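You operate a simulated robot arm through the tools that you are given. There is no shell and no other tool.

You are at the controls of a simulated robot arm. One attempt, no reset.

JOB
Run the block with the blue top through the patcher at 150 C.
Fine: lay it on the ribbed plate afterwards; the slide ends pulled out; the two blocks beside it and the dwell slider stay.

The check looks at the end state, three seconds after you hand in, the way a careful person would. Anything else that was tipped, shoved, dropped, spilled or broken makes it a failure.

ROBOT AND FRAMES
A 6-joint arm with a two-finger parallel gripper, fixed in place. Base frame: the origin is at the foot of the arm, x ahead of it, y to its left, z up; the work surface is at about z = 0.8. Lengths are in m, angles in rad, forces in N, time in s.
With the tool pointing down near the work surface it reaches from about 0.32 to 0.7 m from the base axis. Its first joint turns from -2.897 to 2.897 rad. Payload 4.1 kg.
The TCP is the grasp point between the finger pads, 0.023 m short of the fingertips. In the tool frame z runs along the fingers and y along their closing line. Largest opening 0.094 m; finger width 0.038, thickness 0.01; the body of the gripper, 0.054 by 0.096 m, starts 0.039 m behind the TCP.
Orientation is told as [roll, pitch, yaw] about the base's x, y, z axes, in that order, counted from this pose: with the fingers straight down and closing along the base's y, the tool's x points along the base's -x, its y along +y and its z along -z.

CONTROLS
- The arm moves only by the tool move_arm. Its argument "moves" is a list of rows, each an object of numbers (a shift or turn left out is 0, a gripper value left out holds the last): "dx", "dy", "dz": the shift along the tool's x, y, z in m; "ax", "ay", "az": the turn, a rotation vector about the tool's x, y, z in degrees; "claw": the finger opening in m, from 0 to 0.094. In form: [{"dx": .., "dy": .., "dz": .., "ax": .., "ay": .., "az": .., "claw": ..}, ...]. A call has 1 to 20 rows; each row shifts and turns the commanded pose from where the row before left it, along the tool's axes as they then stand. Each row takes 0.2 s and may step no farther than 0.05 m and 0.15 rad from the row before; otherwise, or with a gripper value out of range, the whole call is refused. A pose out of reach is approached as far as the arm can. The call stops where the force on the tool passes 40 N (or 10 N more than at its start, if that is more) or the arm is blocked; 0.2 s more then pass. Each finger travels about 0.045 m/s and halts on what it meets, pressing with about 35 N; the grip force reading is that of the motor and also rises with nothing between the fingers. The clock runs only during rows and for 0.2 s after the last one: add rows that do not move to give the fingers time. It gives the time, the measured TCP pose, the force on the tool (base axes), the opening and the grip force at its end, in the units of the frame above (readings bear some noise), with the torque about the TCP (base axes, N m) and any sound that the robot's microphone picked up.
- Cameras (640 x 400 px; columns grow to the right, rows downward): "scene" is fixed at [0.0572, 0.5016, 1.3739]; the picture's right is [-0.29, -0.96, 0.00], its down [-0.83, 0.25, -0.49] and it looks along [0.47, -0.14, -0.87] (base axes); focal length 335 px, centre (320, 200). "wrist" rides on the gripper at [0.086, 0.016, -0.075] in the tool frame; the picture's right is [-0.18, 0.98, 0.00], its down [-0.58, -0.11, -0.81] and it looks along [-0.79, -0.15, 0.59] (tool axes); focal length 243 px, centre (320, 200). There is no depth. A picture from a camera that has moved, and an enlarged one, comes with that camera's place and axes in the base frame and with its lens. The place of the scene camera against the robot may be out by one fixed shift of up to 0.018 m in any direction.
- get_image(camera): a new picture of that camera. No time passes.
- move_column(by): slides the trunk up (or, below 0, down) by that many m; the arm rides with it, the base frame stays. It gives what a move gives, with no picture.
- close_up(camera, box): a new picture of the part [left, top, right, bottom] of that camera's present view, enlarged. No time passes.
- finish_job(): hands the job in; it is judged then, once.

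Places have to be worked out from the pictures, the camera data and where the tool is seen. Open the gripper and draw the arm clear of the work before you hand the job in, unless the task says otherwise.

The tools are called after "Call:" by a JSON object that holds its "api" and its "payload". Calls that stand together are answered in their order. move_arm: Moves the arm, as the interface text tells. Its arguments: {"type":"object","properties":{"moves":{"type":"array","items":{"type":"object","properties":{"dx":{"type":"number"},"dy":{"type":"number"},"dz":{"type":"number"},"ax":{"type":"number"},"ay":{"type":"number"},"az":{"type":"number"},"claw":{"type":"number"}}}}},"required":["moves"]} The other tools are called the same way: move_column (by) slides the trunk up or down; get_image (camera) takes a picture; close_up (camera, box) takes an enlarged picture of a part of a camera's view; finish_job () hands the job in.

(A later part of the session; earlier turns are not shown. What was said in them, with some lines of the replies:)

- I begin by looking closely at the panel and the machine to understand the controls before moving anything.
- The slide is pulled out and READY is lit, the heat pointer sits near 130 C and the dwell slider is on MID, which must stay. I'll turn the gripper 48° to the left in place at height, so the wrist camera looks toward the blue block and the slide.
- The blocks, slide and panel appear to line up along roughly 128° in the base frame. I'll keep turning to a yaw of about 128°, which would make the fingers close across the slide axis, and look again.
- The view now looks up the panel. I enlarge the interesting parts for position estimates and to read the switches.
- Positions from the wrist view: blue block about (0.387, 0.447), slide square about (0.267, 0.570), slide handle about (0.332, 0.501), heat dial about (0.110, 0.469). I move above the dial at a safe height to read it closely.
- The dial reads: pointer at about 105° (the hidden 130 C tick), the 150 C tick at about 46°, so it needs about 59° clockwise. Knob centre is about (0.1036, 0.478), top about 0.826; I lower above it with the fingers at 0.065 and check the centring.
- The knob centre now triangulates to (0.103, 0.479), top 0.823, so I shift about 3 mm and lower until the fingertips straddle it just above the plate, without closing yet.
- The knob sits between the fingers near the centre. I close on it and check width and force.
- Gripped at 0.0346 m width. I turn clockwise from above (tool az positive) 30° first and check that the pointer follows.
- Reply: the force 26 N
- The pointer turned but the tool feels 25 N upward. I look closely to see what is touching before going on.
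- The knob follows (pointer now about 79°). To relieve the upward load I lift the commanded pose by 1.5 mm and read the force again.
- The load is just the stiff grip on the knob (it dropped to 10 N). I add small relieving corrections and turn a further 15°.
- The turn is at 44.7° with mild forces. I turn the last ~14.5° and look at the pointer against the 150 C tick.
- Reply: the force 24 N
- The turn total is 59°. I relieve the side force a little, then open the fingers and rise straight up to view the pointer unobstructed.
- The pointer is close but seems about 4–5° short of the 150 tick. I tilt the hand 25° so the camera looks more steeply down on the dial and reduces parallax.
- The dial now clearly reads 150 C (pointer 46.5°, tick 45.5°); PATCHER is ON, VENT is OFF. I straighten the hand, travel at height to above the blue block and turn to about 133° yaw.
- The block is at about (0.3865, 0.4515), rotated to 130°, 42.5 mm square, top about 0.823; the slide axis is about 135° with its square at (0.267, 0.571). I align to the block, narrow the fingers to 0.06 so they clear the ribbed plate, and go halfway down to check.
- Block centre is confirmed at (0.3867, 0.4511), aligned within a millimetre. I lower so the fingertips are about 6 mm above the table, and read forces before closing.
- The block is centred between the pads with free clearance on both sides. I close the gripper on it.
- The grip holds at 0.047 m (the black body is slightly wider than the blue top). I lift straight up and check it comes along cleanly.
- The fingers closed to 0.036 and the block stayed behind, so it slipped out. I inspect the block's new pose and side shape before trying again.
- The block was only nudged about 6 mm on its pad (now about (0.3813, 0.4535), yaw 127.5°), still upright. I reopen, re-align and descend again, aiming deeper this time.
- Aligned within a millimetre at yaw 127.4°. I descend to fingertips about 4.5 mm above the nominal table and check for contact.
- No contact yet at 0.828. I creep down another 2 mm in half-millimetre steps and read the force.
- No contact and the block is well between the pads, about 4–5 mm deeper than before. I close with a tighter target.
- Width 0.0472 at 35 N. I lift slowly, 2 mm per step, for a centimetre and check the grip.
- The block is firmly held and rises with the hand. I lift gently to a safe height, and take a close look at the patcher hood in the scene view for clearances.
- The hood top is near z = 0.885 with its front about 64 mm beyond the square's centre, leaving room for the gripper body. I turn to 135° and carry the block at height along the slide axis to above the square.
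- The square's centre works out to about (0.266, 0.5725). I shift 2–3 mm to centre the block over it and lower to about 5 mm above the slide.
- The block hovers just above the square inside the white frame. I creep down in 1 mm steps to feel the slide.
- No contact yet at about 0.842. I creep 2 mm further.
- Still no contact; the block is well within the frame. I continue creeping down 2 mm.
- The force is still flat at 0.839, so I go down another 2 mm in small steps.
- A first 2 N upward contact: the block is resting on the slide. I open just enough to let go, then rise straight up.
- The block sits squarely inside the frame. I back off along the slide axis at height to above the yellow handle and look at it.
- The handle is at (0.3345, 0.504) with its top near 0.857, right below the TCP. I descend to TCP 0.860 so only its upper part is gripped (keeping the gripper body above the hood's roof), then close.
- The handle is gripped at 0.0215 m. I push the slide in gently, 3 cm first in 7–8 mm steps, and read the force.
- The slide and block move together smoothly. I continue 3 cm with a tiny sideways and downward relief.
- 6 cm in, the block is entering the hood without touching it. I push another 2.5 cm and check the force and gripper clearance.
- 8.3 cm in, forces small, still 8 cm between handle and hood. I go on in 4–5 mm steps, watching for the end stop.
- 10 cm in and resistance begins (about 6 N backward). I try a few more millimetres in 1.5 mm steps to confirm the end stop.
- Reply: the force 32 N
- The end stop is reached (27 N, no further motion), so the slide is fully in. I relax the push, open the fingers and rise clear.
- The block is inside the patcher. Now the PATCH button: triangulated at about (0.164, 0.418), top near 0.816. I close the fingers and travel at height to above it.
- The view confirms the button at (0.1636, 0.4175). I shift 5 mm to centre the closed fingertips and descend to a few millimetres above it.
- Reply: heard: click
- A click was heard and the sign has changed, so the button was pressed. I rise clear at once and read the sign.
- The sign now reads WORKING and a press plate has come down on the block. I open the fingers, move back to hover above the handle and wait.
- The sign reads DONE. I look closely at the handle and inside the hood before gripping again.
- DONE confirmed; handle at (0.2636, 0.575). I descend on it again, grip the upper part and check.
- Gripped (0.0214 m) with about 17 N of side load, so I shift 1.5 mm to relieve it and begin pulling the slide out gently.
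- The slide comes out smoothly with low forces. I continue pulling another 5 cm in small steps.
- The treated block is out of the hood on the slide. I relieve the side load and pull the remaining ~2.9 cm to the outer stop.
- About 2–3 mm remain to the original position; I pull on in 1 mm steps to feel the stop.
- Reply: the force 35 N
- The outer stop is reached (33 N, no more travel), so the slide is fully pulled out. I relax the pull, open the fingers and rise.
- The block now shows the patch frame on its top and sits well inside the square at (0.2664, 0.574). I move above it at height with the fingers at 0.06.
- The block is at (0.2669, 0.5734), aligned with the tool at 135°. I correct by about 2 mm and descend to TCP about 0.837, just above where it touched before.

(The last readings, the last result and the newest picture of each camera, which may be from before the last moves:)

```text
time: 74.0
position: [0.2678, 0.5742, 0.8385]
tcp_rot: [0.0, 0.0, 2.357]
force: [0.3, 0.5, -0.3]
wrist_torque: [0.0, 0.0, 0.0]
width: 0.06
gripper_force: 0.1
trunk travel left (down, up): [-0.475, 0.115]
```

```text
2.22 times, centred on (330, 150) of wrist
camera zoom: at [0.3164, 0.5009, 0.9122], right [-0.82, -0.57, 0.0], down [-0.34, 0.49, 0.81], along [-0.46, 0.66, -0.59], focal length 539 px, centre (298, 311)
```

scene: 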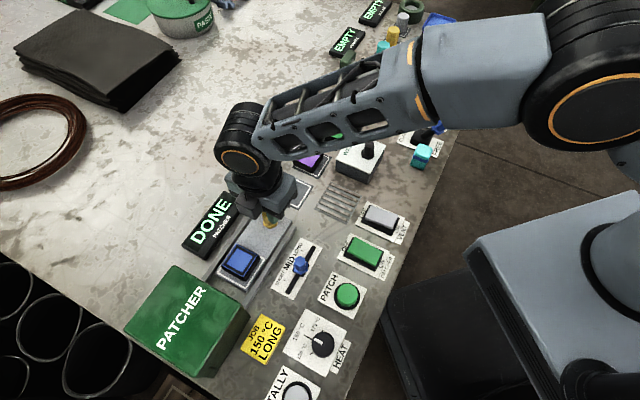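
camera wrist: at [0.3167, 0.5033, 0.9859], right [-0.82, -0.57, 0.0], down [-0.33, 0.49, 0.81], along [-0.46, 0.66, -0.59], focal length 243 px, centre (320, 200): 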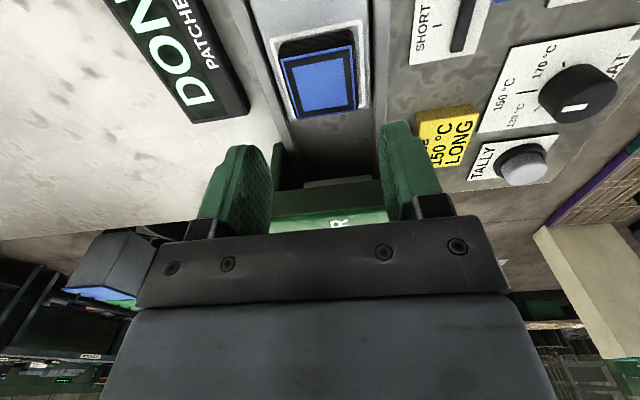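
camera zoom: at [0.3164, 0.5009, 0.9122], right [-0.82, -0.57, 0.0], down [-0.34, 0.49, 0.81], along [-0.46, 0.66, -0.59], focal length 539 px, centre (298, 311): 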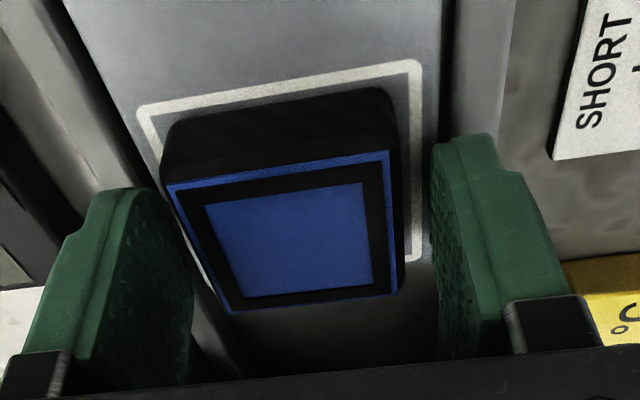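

Clear on both sides with no contact. I lower 2 mm more and close on the block.

Call:
{"api": "move_arm", "payload": {"moves": [{"dz": 0.001}, {"dz": 0.001}, {}, {"claw": 0.0}, {}, {}, {}, {}]}}

Call:
{"api": "close_up", "payload": {"camera": "wrist", "box": [200, 60, 460, 240]}}

```text
time: 75.8
position: [0.2663, 0.5743, 0.8371]
tcp_rot: [0.0, 0.0, 2.358]
force: [0.4, -0.3, 0.6]
wrist_torque: [0.02, 0.06, -0.01]
width: 0.0469
gripper_force: 34.6
trunk travel left (down, up): [-0.475, 0.115]
```

```text
2.22 times, centred on (330, 150) of wrist
camera zoom: at [0.3161, 0.5009, 0.9102], right [-0.82, -0.57, 0.0], down [-0.34, 0.49, 0.81], along [-0.46, 0.66, -0.59], focal length 539 px, centre (298, 311)
```

zoom: 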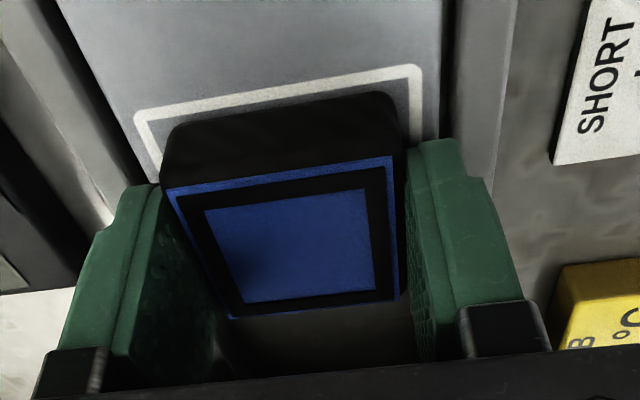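

Gripped at 0.0469 with the same depth as the successful grip. I lift slowly in 2 mm steps.

Call:
{"api": "move_arm", "payload": {"moves": [{"dz": -0.002}, {"dz": -0.002}, {"dz": -0.002}, {"dz": -0.002}, {"dz": -0.003}, {"dz": -0.004}, {}]}}

Call:
{"api": "close_up", "payload": {"camera": "wrist", "box": [200, 60, 460, 240]}}

```text
time: 77.4
position: [0.2661, 0.5743, 0.8512]
tcp_rot: [0.001, 0.001, 2.359]
force: [-0.3, -1.5, -0.8]
wrist_torque: [-0.01, -0.01, 0.0]
width: 0.0471
gripper_force: 34.8
trunk travel left (down, up): [-0.475, 0.115]
```

```text
2.22 times, centred on (330, 150) of wrist
camera zoom: at [0.3159, 0.5006, 0.9252], right [-0.82, -0.57, 0.0], down [-0.33, 0.49, 0.81], along [-0.46, 0.66, -0.59], focal length 539 px, centre (298, 311)
```

zoom: 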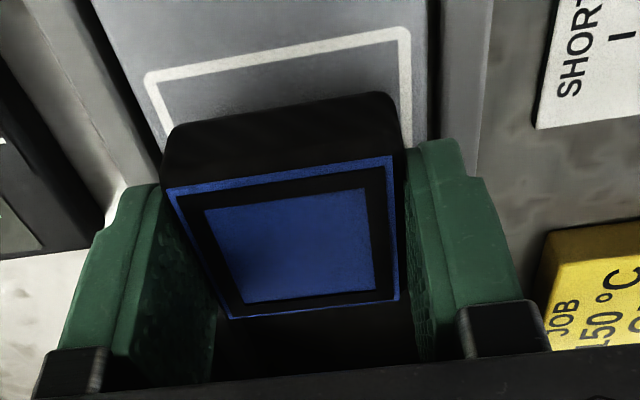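

The block is held securely. I lift to a safe height and carry it toward the ribbed plate at about (0.342, 0.371), then turn the hand to 45° so the camera arm stays away from the WASTE box.

Call:
{"api": "move_arm", "payload": {"moves": [{"dz": -0.01}, {"dz": -0.015}, {"dz": -0.02}, {"dz": -0.02}, {"dz": -0.02}, {"dx": 0.01, "dy": 0.0046}, {"dx": 0.0208, "dy": 0.0095}, {"dx": 0.0208, "dy": 0.0095}, {"dx": 0.0208, "dy": 0.0095}, {"dx": 0.0208, "dy": 0.0095}, {"dx": 0.0208, "dy": 0.0095}, {"dx": 0.0208, "dy": 0.0095}, {"dx": 0.0208, "dy": 0.0095}, {"dx": 0.0208, "dy": 0.0095}, {"dx": 0.0208, "dy": 0.0095}, {}]}}

Call:
{"api": "get_image", "payload": {"camera": "wrist"}}

Call:
{"api": "get_image", "payload": {"camera": "scene"}}

```text
time: 80.8
position: [0.3444, 0.3708, 0.9362]
tcp_rot: [-0.001, 0.0, 2.358]
force: [-1.2, 1.0, -0.4]
wrist_torque: [0.03, 0.01, -0.02]
width: 0.047
gripper_force: 35.3
trunk travel left (down, up): [-0.475, 0.115]
```

```text
taken
camera wrist: at [0.3936, 0.297, 1.0097], right [-0.82, -0.57, 0.0], down [-0.34, 0.49, 0.81], along [-0.46, 0.66, -0.59], focal length 243 px, centre (320, 200)
```

wrist: 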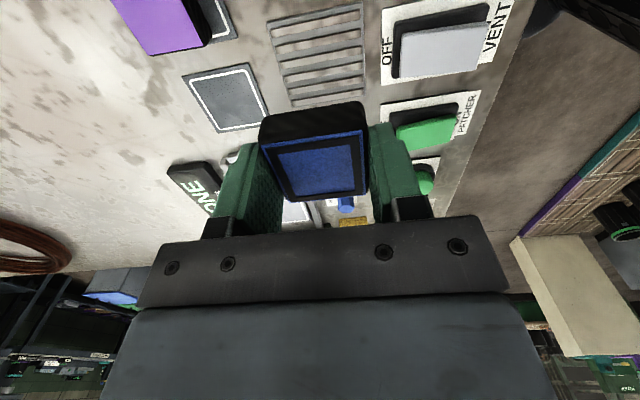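

```text
taken
```

scene: 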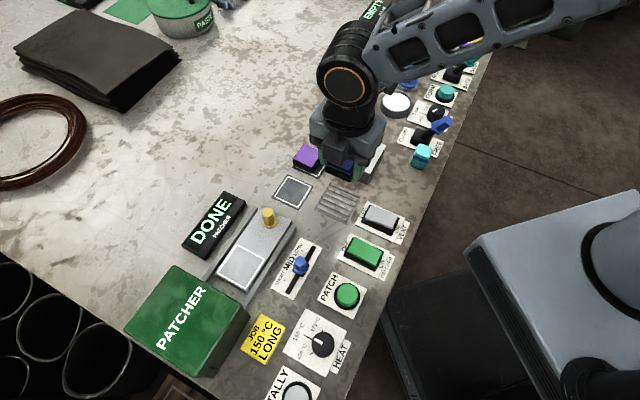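

Call:
{"api": "close_up", "payload": {"camera": "wrist", "box": [240, 0, 400, 120]}}

```text
3.33 times, centred on (320, 60) of wrist
camera zoom: at [0.3936, 0.297, 1.0097], right [-0.82, -0.57, 0.0], down [-0.34, 0.49, 0.81], along [-0.46, 0.66, -0.59], focal length 809 px, centre (320, 667)
```

zoom: 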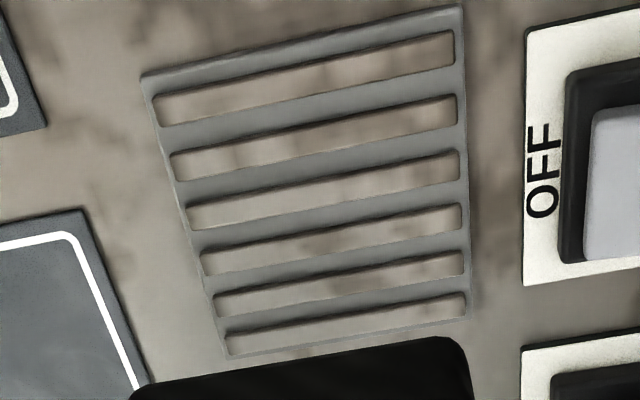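

The plate's centre is (0.3404, 0.3728), 68 mm square, at 45°. I shift 5 mm to centre on it and turn the hand by 90° at height.

Call:
{"api": "move_arm", "payload": {"moves": [{"dx": -0.0052, "dy": -0.0002}, {"az": 7.5}, {"az": 7.5}, {"az": 7.5}, {"az": 7.5}, {"az": 7.5}, {"az": 7.5}, {"az": 7.5}, {"az": 7.5}, {"az": 7.5}, {"az": 7.5}, {"az": 7.5}, {"az": 7.5}, {}]}}

Call:
{"api": "get_image", "payload": {"camera": "wrist"}}

Call:
{"api": "get_image", "payload": {"camera": "scene"}}

```text
time: 83.8
position: [0.3394, 0.3737, 0.9361]
tcp_rot: [0.0, 0.002, 0.784]
force: [-0.1, -0.2, -1.3]
wrist_torque: [-0.01, -0.01, 0.0]
width: 0.0467
gripper_force: 35.0
trunk travel left (down, up): [-0.475, 0.115]
```

```text
taken
camera wrist: at [0.2662, 0.3239, 1.0104], right [-0.56, 0.83, 0.0], down [0.49, 0.33, 0.81], along [0.67, 0.46, -0.59], focal length 243 px, centre (320, 200)
```

wrist: 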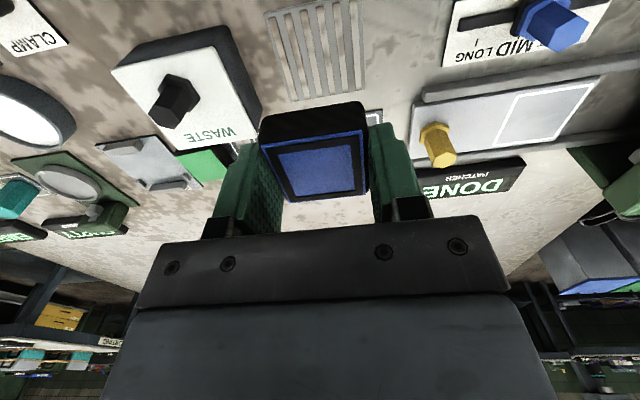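

```text
taken
```

scene: 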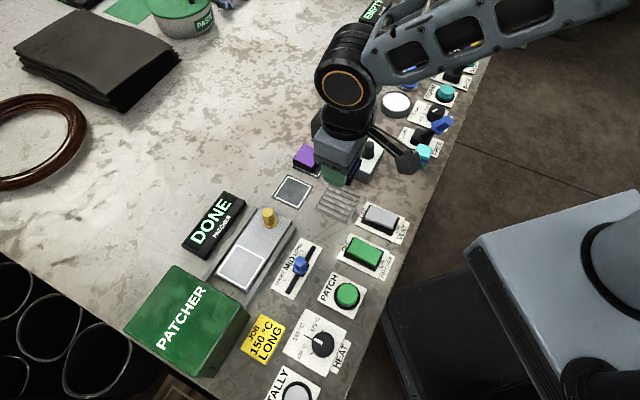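

Call:
{"api": "close_up", "payload": {"camera": "wrist", "box": [240, 0, 400, 120]}}

```text
3.33 times, centred on (320, 60) of wrist
camera zoom: at [0.2662, 0.3239, 1.0104], right [-0.56, 0.83, 0.0], down [0.49, 0.33, 0.81], along [0.67, 0.46, -0.59], focal length 809 px, centre (320, 667)
```

zoom: 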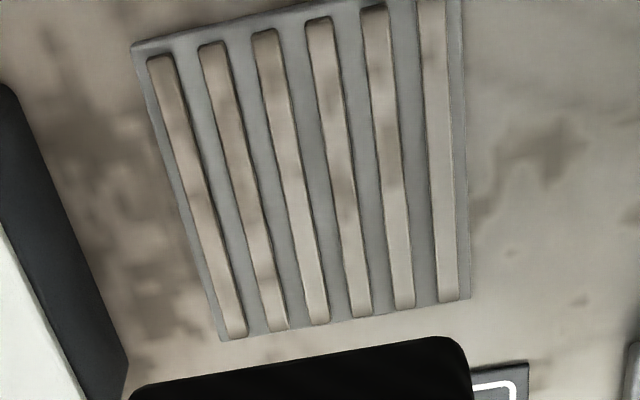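

The plate centre is within a millimetre of the TCP. I descend to about 1 cm above contact and look again.

Call:
{"api": "move_arm", "payload": {"moves": [{"dx": -0.0006, "dy": -0.0006, "dz": 0.02}, {"dz": 0.025}, {"dz": 0.025}, {"dz": 0.02}, {"dz": 0.006}, {}]}}

Call:
{"api": "get_image", "payload": {"camera": "wrist"}}

Call:
{"api": "close_up", "payload": {"camera": "scene", "box": [260, 100, 440, 260]}}

```text
time: 85.2
position: [0.3396, 0.375, 0.8402]
tcp_rot: [0.001, 0.0, 0.787]
force: [-0.5, 0.3, -1.3]
wrist_torque: [-0.03, 0.02, 0.01]
width: 0.0469
gripper_force: 34.7
trunk travel left (down, up): [-0.475, 0.115]
```

```text
taken
camera wrist: at [0.2671, 0.325, 0.9145], right [-0.57, 0.82, 0.0], down [0.49, 0.34, 0.81], along [0.66, 0.46, -0.59], focal length 243 px, centre (320, 200)
```

wrist: 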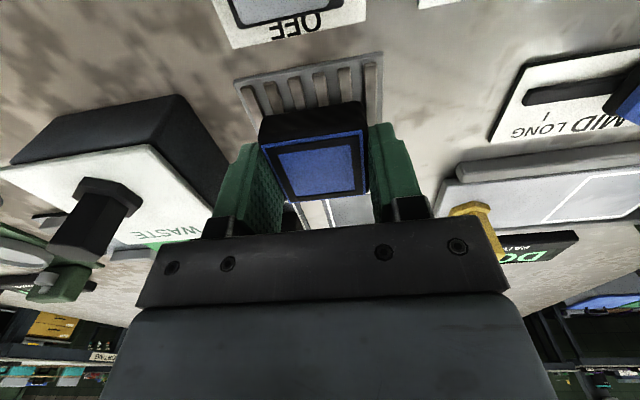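

```text
2.50 times, centred on (350, 180) of scene
camera zoom: at [0.0572, 0.5016, 1.3739], right [-0.29, -0.96, 0.0], down [-0.83, 0.25, -0.49], along [0.47, -0.14, -0.87], focal length 837 px, centre (245, 250)
```

zoom: 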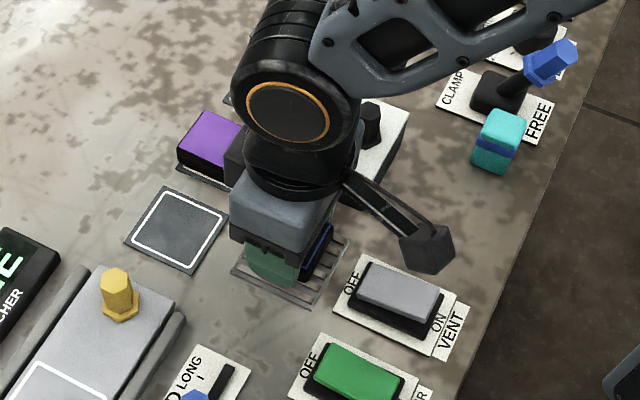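

All clear: the WASTE box side is about 6 cm away and the camera arm is over free space above VENT. I lower 6 mm, then feel for the plate.

Call:
{"api": "move_arm", "payload": {"moves": [{"dz": 0.002}, {"dz": 0.002}, {"dz": 0.002}, {"dz": 0.001}, {}]}}

```text
time: 86.4
position: [0.339, 0.3764, 0.8348]
tcp_rot: [0.0, 0.002, 0.786]
force: [0.6, 0.2, -1.0]
wrist_torque: [0.01, 0.02, -0.01]
width: 0.047
gripper_force: 34.8
trunk travel left (down, up): [-0.475, 0.115]
```

Call:
{"api": "move_arm", "payload": {"moves": [{"dz": 0.001}, {"dz": 0.001}, {}]}}

Call:
{"api": "close_up", "payload": {"camera": "wrist", "box": [200, 40, 460, 240]}}

```text
time: 87.2
position: [0.3397, 0.3761, 0.8331]
tcp_rot: [-0.001, -0.003, 0.787]
force: [-3.9, 1.1, 9.8]
wrist_torque: [-0.13, 0.19, 0.01]
width: 0.0469
gripper_force: 35.3
trunk travel left (down, up): [-0.475, 0.115]
```

```text
2.00 times, centred on (330, 140) of wrist
camera zoom: at [0.2677, 0.3248, 0.9062], right [-0.57, 0.82, 0.0], down [0.49, 0.33, 0.81], along [0.67, 0.46, -0.59], focal length 485 px, centre (300, 320)
```

zoom: 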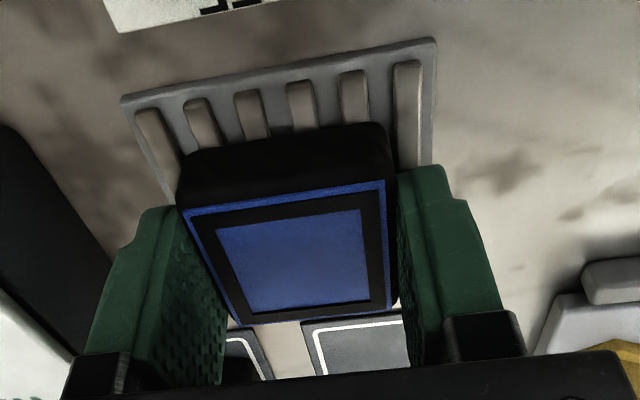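

The plate is felt (10 N) and the block lies within the plate's outline. I relax slightly, open just enough to release and rise straight up.

Call:
{"api": "move_arm", "payload": {"moves": [{"dz": -0.0006}, {}, {"claw": 0.055}, {}, {}, {"dz": -0.004}, {"dz": -0.01}, {"dz": -0.02}, {"dz": -0.03}, {"dz": -0.03}, {}]}}

Call:
{"api": "get_image", "payload": {"camera": "wrist"}}

Call:
{"api": "get_image", "payload": {"camera": "scene"}}

```text
time: 89.6
position: [0.3387, 0.3783, 0.9259]
tcp_rot: [0.002, 0.0, 0.788]
force: [0.5, 0.1, 0.8]
wrist_torque: [0.01, 0.0, -0.01]
width: 0.055
gripper_force: 0.0
trunk travel left (down, up): [-0.475, 0.115]
```

```text
taken
camera wrist: at [0.266, 0.328, 1.0], right [-0.57, 0.82, 0.0], down [0.49, 0.34, 0.81], along [0.66, 0.46, -0.59], focal length 243 px, centre (320, 200)
```

wrist: 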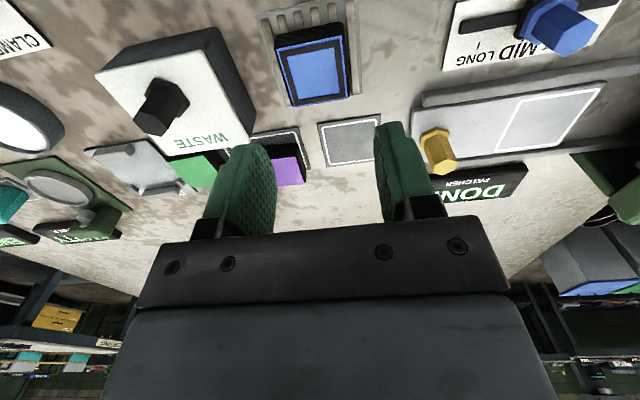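

```text
taken
```

scene: 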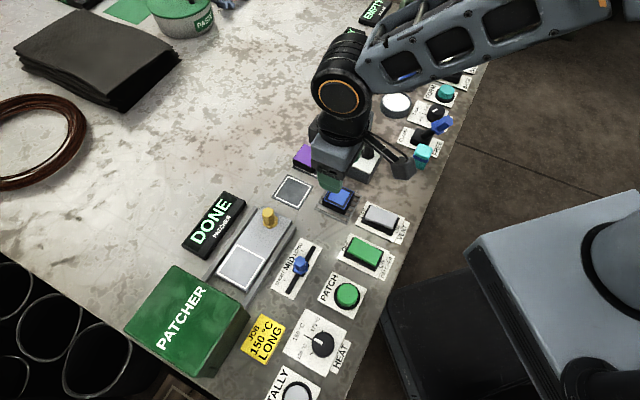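

Call:
{"api": "close_up", "payload": {"camera": "wrist", "box": [240, 0, 400, 120]}}

Call:
{"api": "close_up", "payload": {"camera": "scene", "box": [260, 120, 400, 250]}}

```text
3.33 times, centred on (320, 60) of wrist
camera zoom: at [0.266, 0.328, 1.0], right [-0.57, 0.82, 0.0], down [0.49, 0.34, 0.81], along [0.66, 0.46, -0.59], focal length 809 px, centre (320, 667)
```

zoom: 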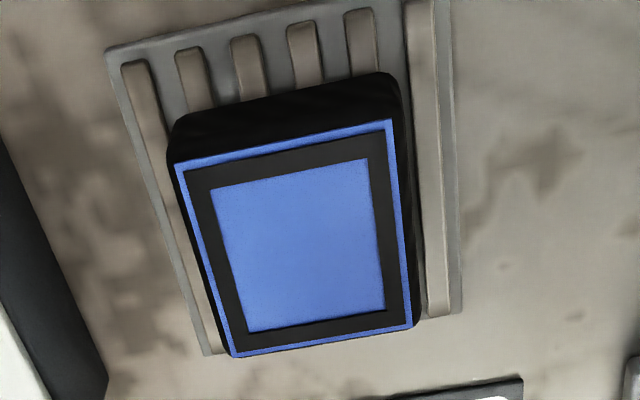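

```text
3.08 times, centred on (330, 185) of scene
camera zoom: at [0.0572, 0.5016, 1.3739], right [-0.29, -0.96, 0.0], down [-0.83, 0.25, -0.49], along [0.47, -0.14, -0.87], focal length 1030 px, centre (289, 246)
```

zoom: 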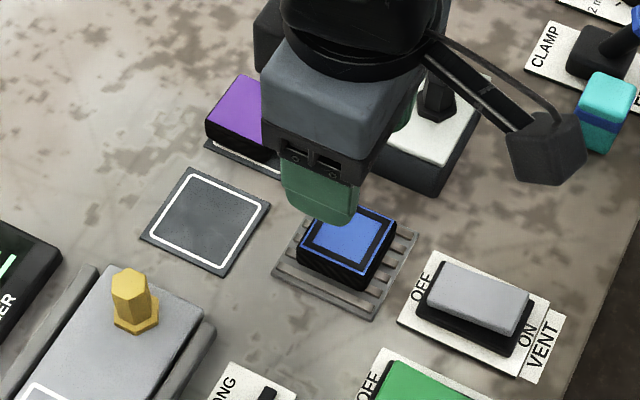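

The treated block lies flat and centred on the ribbed plate (about (0.3396, 0.3745)), with the slide out and the other items as before. I raise the arm, draw it back and check everything once more.

Call:
{"api": "move_arm", "payload": {"moves": [{"dz": -0.04}, {"dz": -0.04, "claw": 0.08}, {"dz": -0.04}, {"dx": 0.03, "dz": -0.02}, {"dx": 0.03}, {}, {}]}}

Call:
{"api": "get_image", "payload": {"camera": "scene"}}

Call:
{"api": "get_image", "payload": {"camera": "wrist"}}

Call:
{"api": "close_up", "payload": {"camera": "scene", "box": [120, 180, 420, 400]}}

```text
time: 91.2
position: [0.2967, 0.3329, 1.0657]
tcp_rot: [0.0, 0.0, 0.788]
force: [-0.4, 0.3, -0.3]
wrist_torque: [-0.01, -0.01, 0.04]
width: 0.0802
gripper_force: 0.0
trunk travel left (down, up): [-0.475, 0.115]
```

```text
taken
```

scene: 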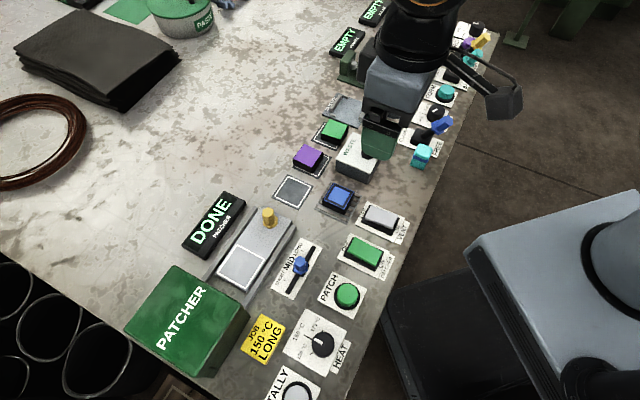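

```text
taken
camera wrist: at [0.224, 0.2819, 1.1401], right [-0.57, 0.82, 0.0], down [0.49, 0.34, 0.81], along [0.66, 0.46, -0.59], focal length 243 px, centre (320, 200)
```

wrist: 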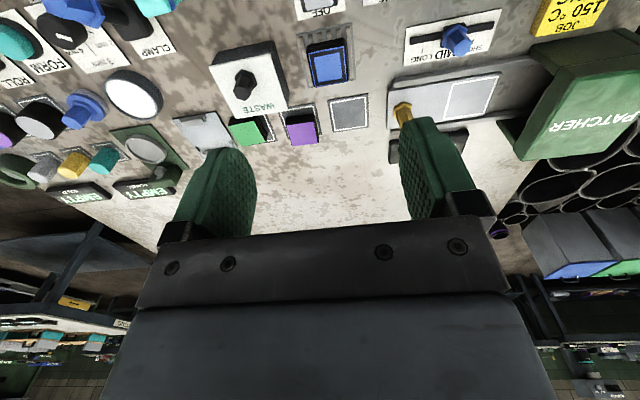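

```text
1.82 times, centred on (270, 290) of scene
camera zoom: at [0.0572, 0.5016, 1.3739], right [-0.29, -0.96, 0.0], down [-0.83, 0.25, -0.49], along [0.47, -0.14, -0.87], focal length 608 px, centre (411, 36)
```

zoom: 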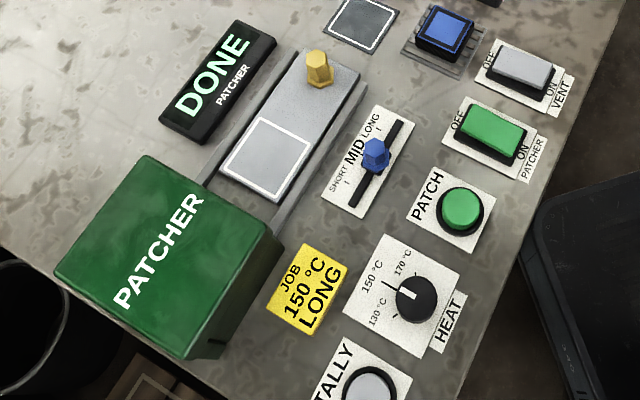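

The final check shows the treated blue block on the ribbed plate and the slide fully out. The dwell slider is still on MID, the heat dial is at 150 C, the purple and green blocks haven't moved, and the arm is clear with the gripper open. I hand the job in.

Call:
{"api": "finish_job", "payload": {}}

```text
The job is handed in.
```

The blue-topped block went through the patcher at 150 C and now lies flat on the ribbed plate. I checked the end state in the camera pictures before handing in, but have no result from the check itself.

- **Patcher run:** I turned the heat dial from 130 to 150 C and pressed PATCH with the slide pushed fully in. The sign went from WORKING to DONE, and the block came out with a dark frame on its top.
- **Slide:** it is pulled out to its stop.
- **Dwell slider:** it is still on MID. The yellow job note says LONG, but you asked for the slider to stay.
- **Other blocks:** the purple and green blocks were not touched.
- **Slip during pickup:** on the first grip the blue block slipped out of the fingers and moved about 6 mm on its own pad. It stayed upright, and a deeper second grip held.

The gripper is open and the arm is raised clear of the work.
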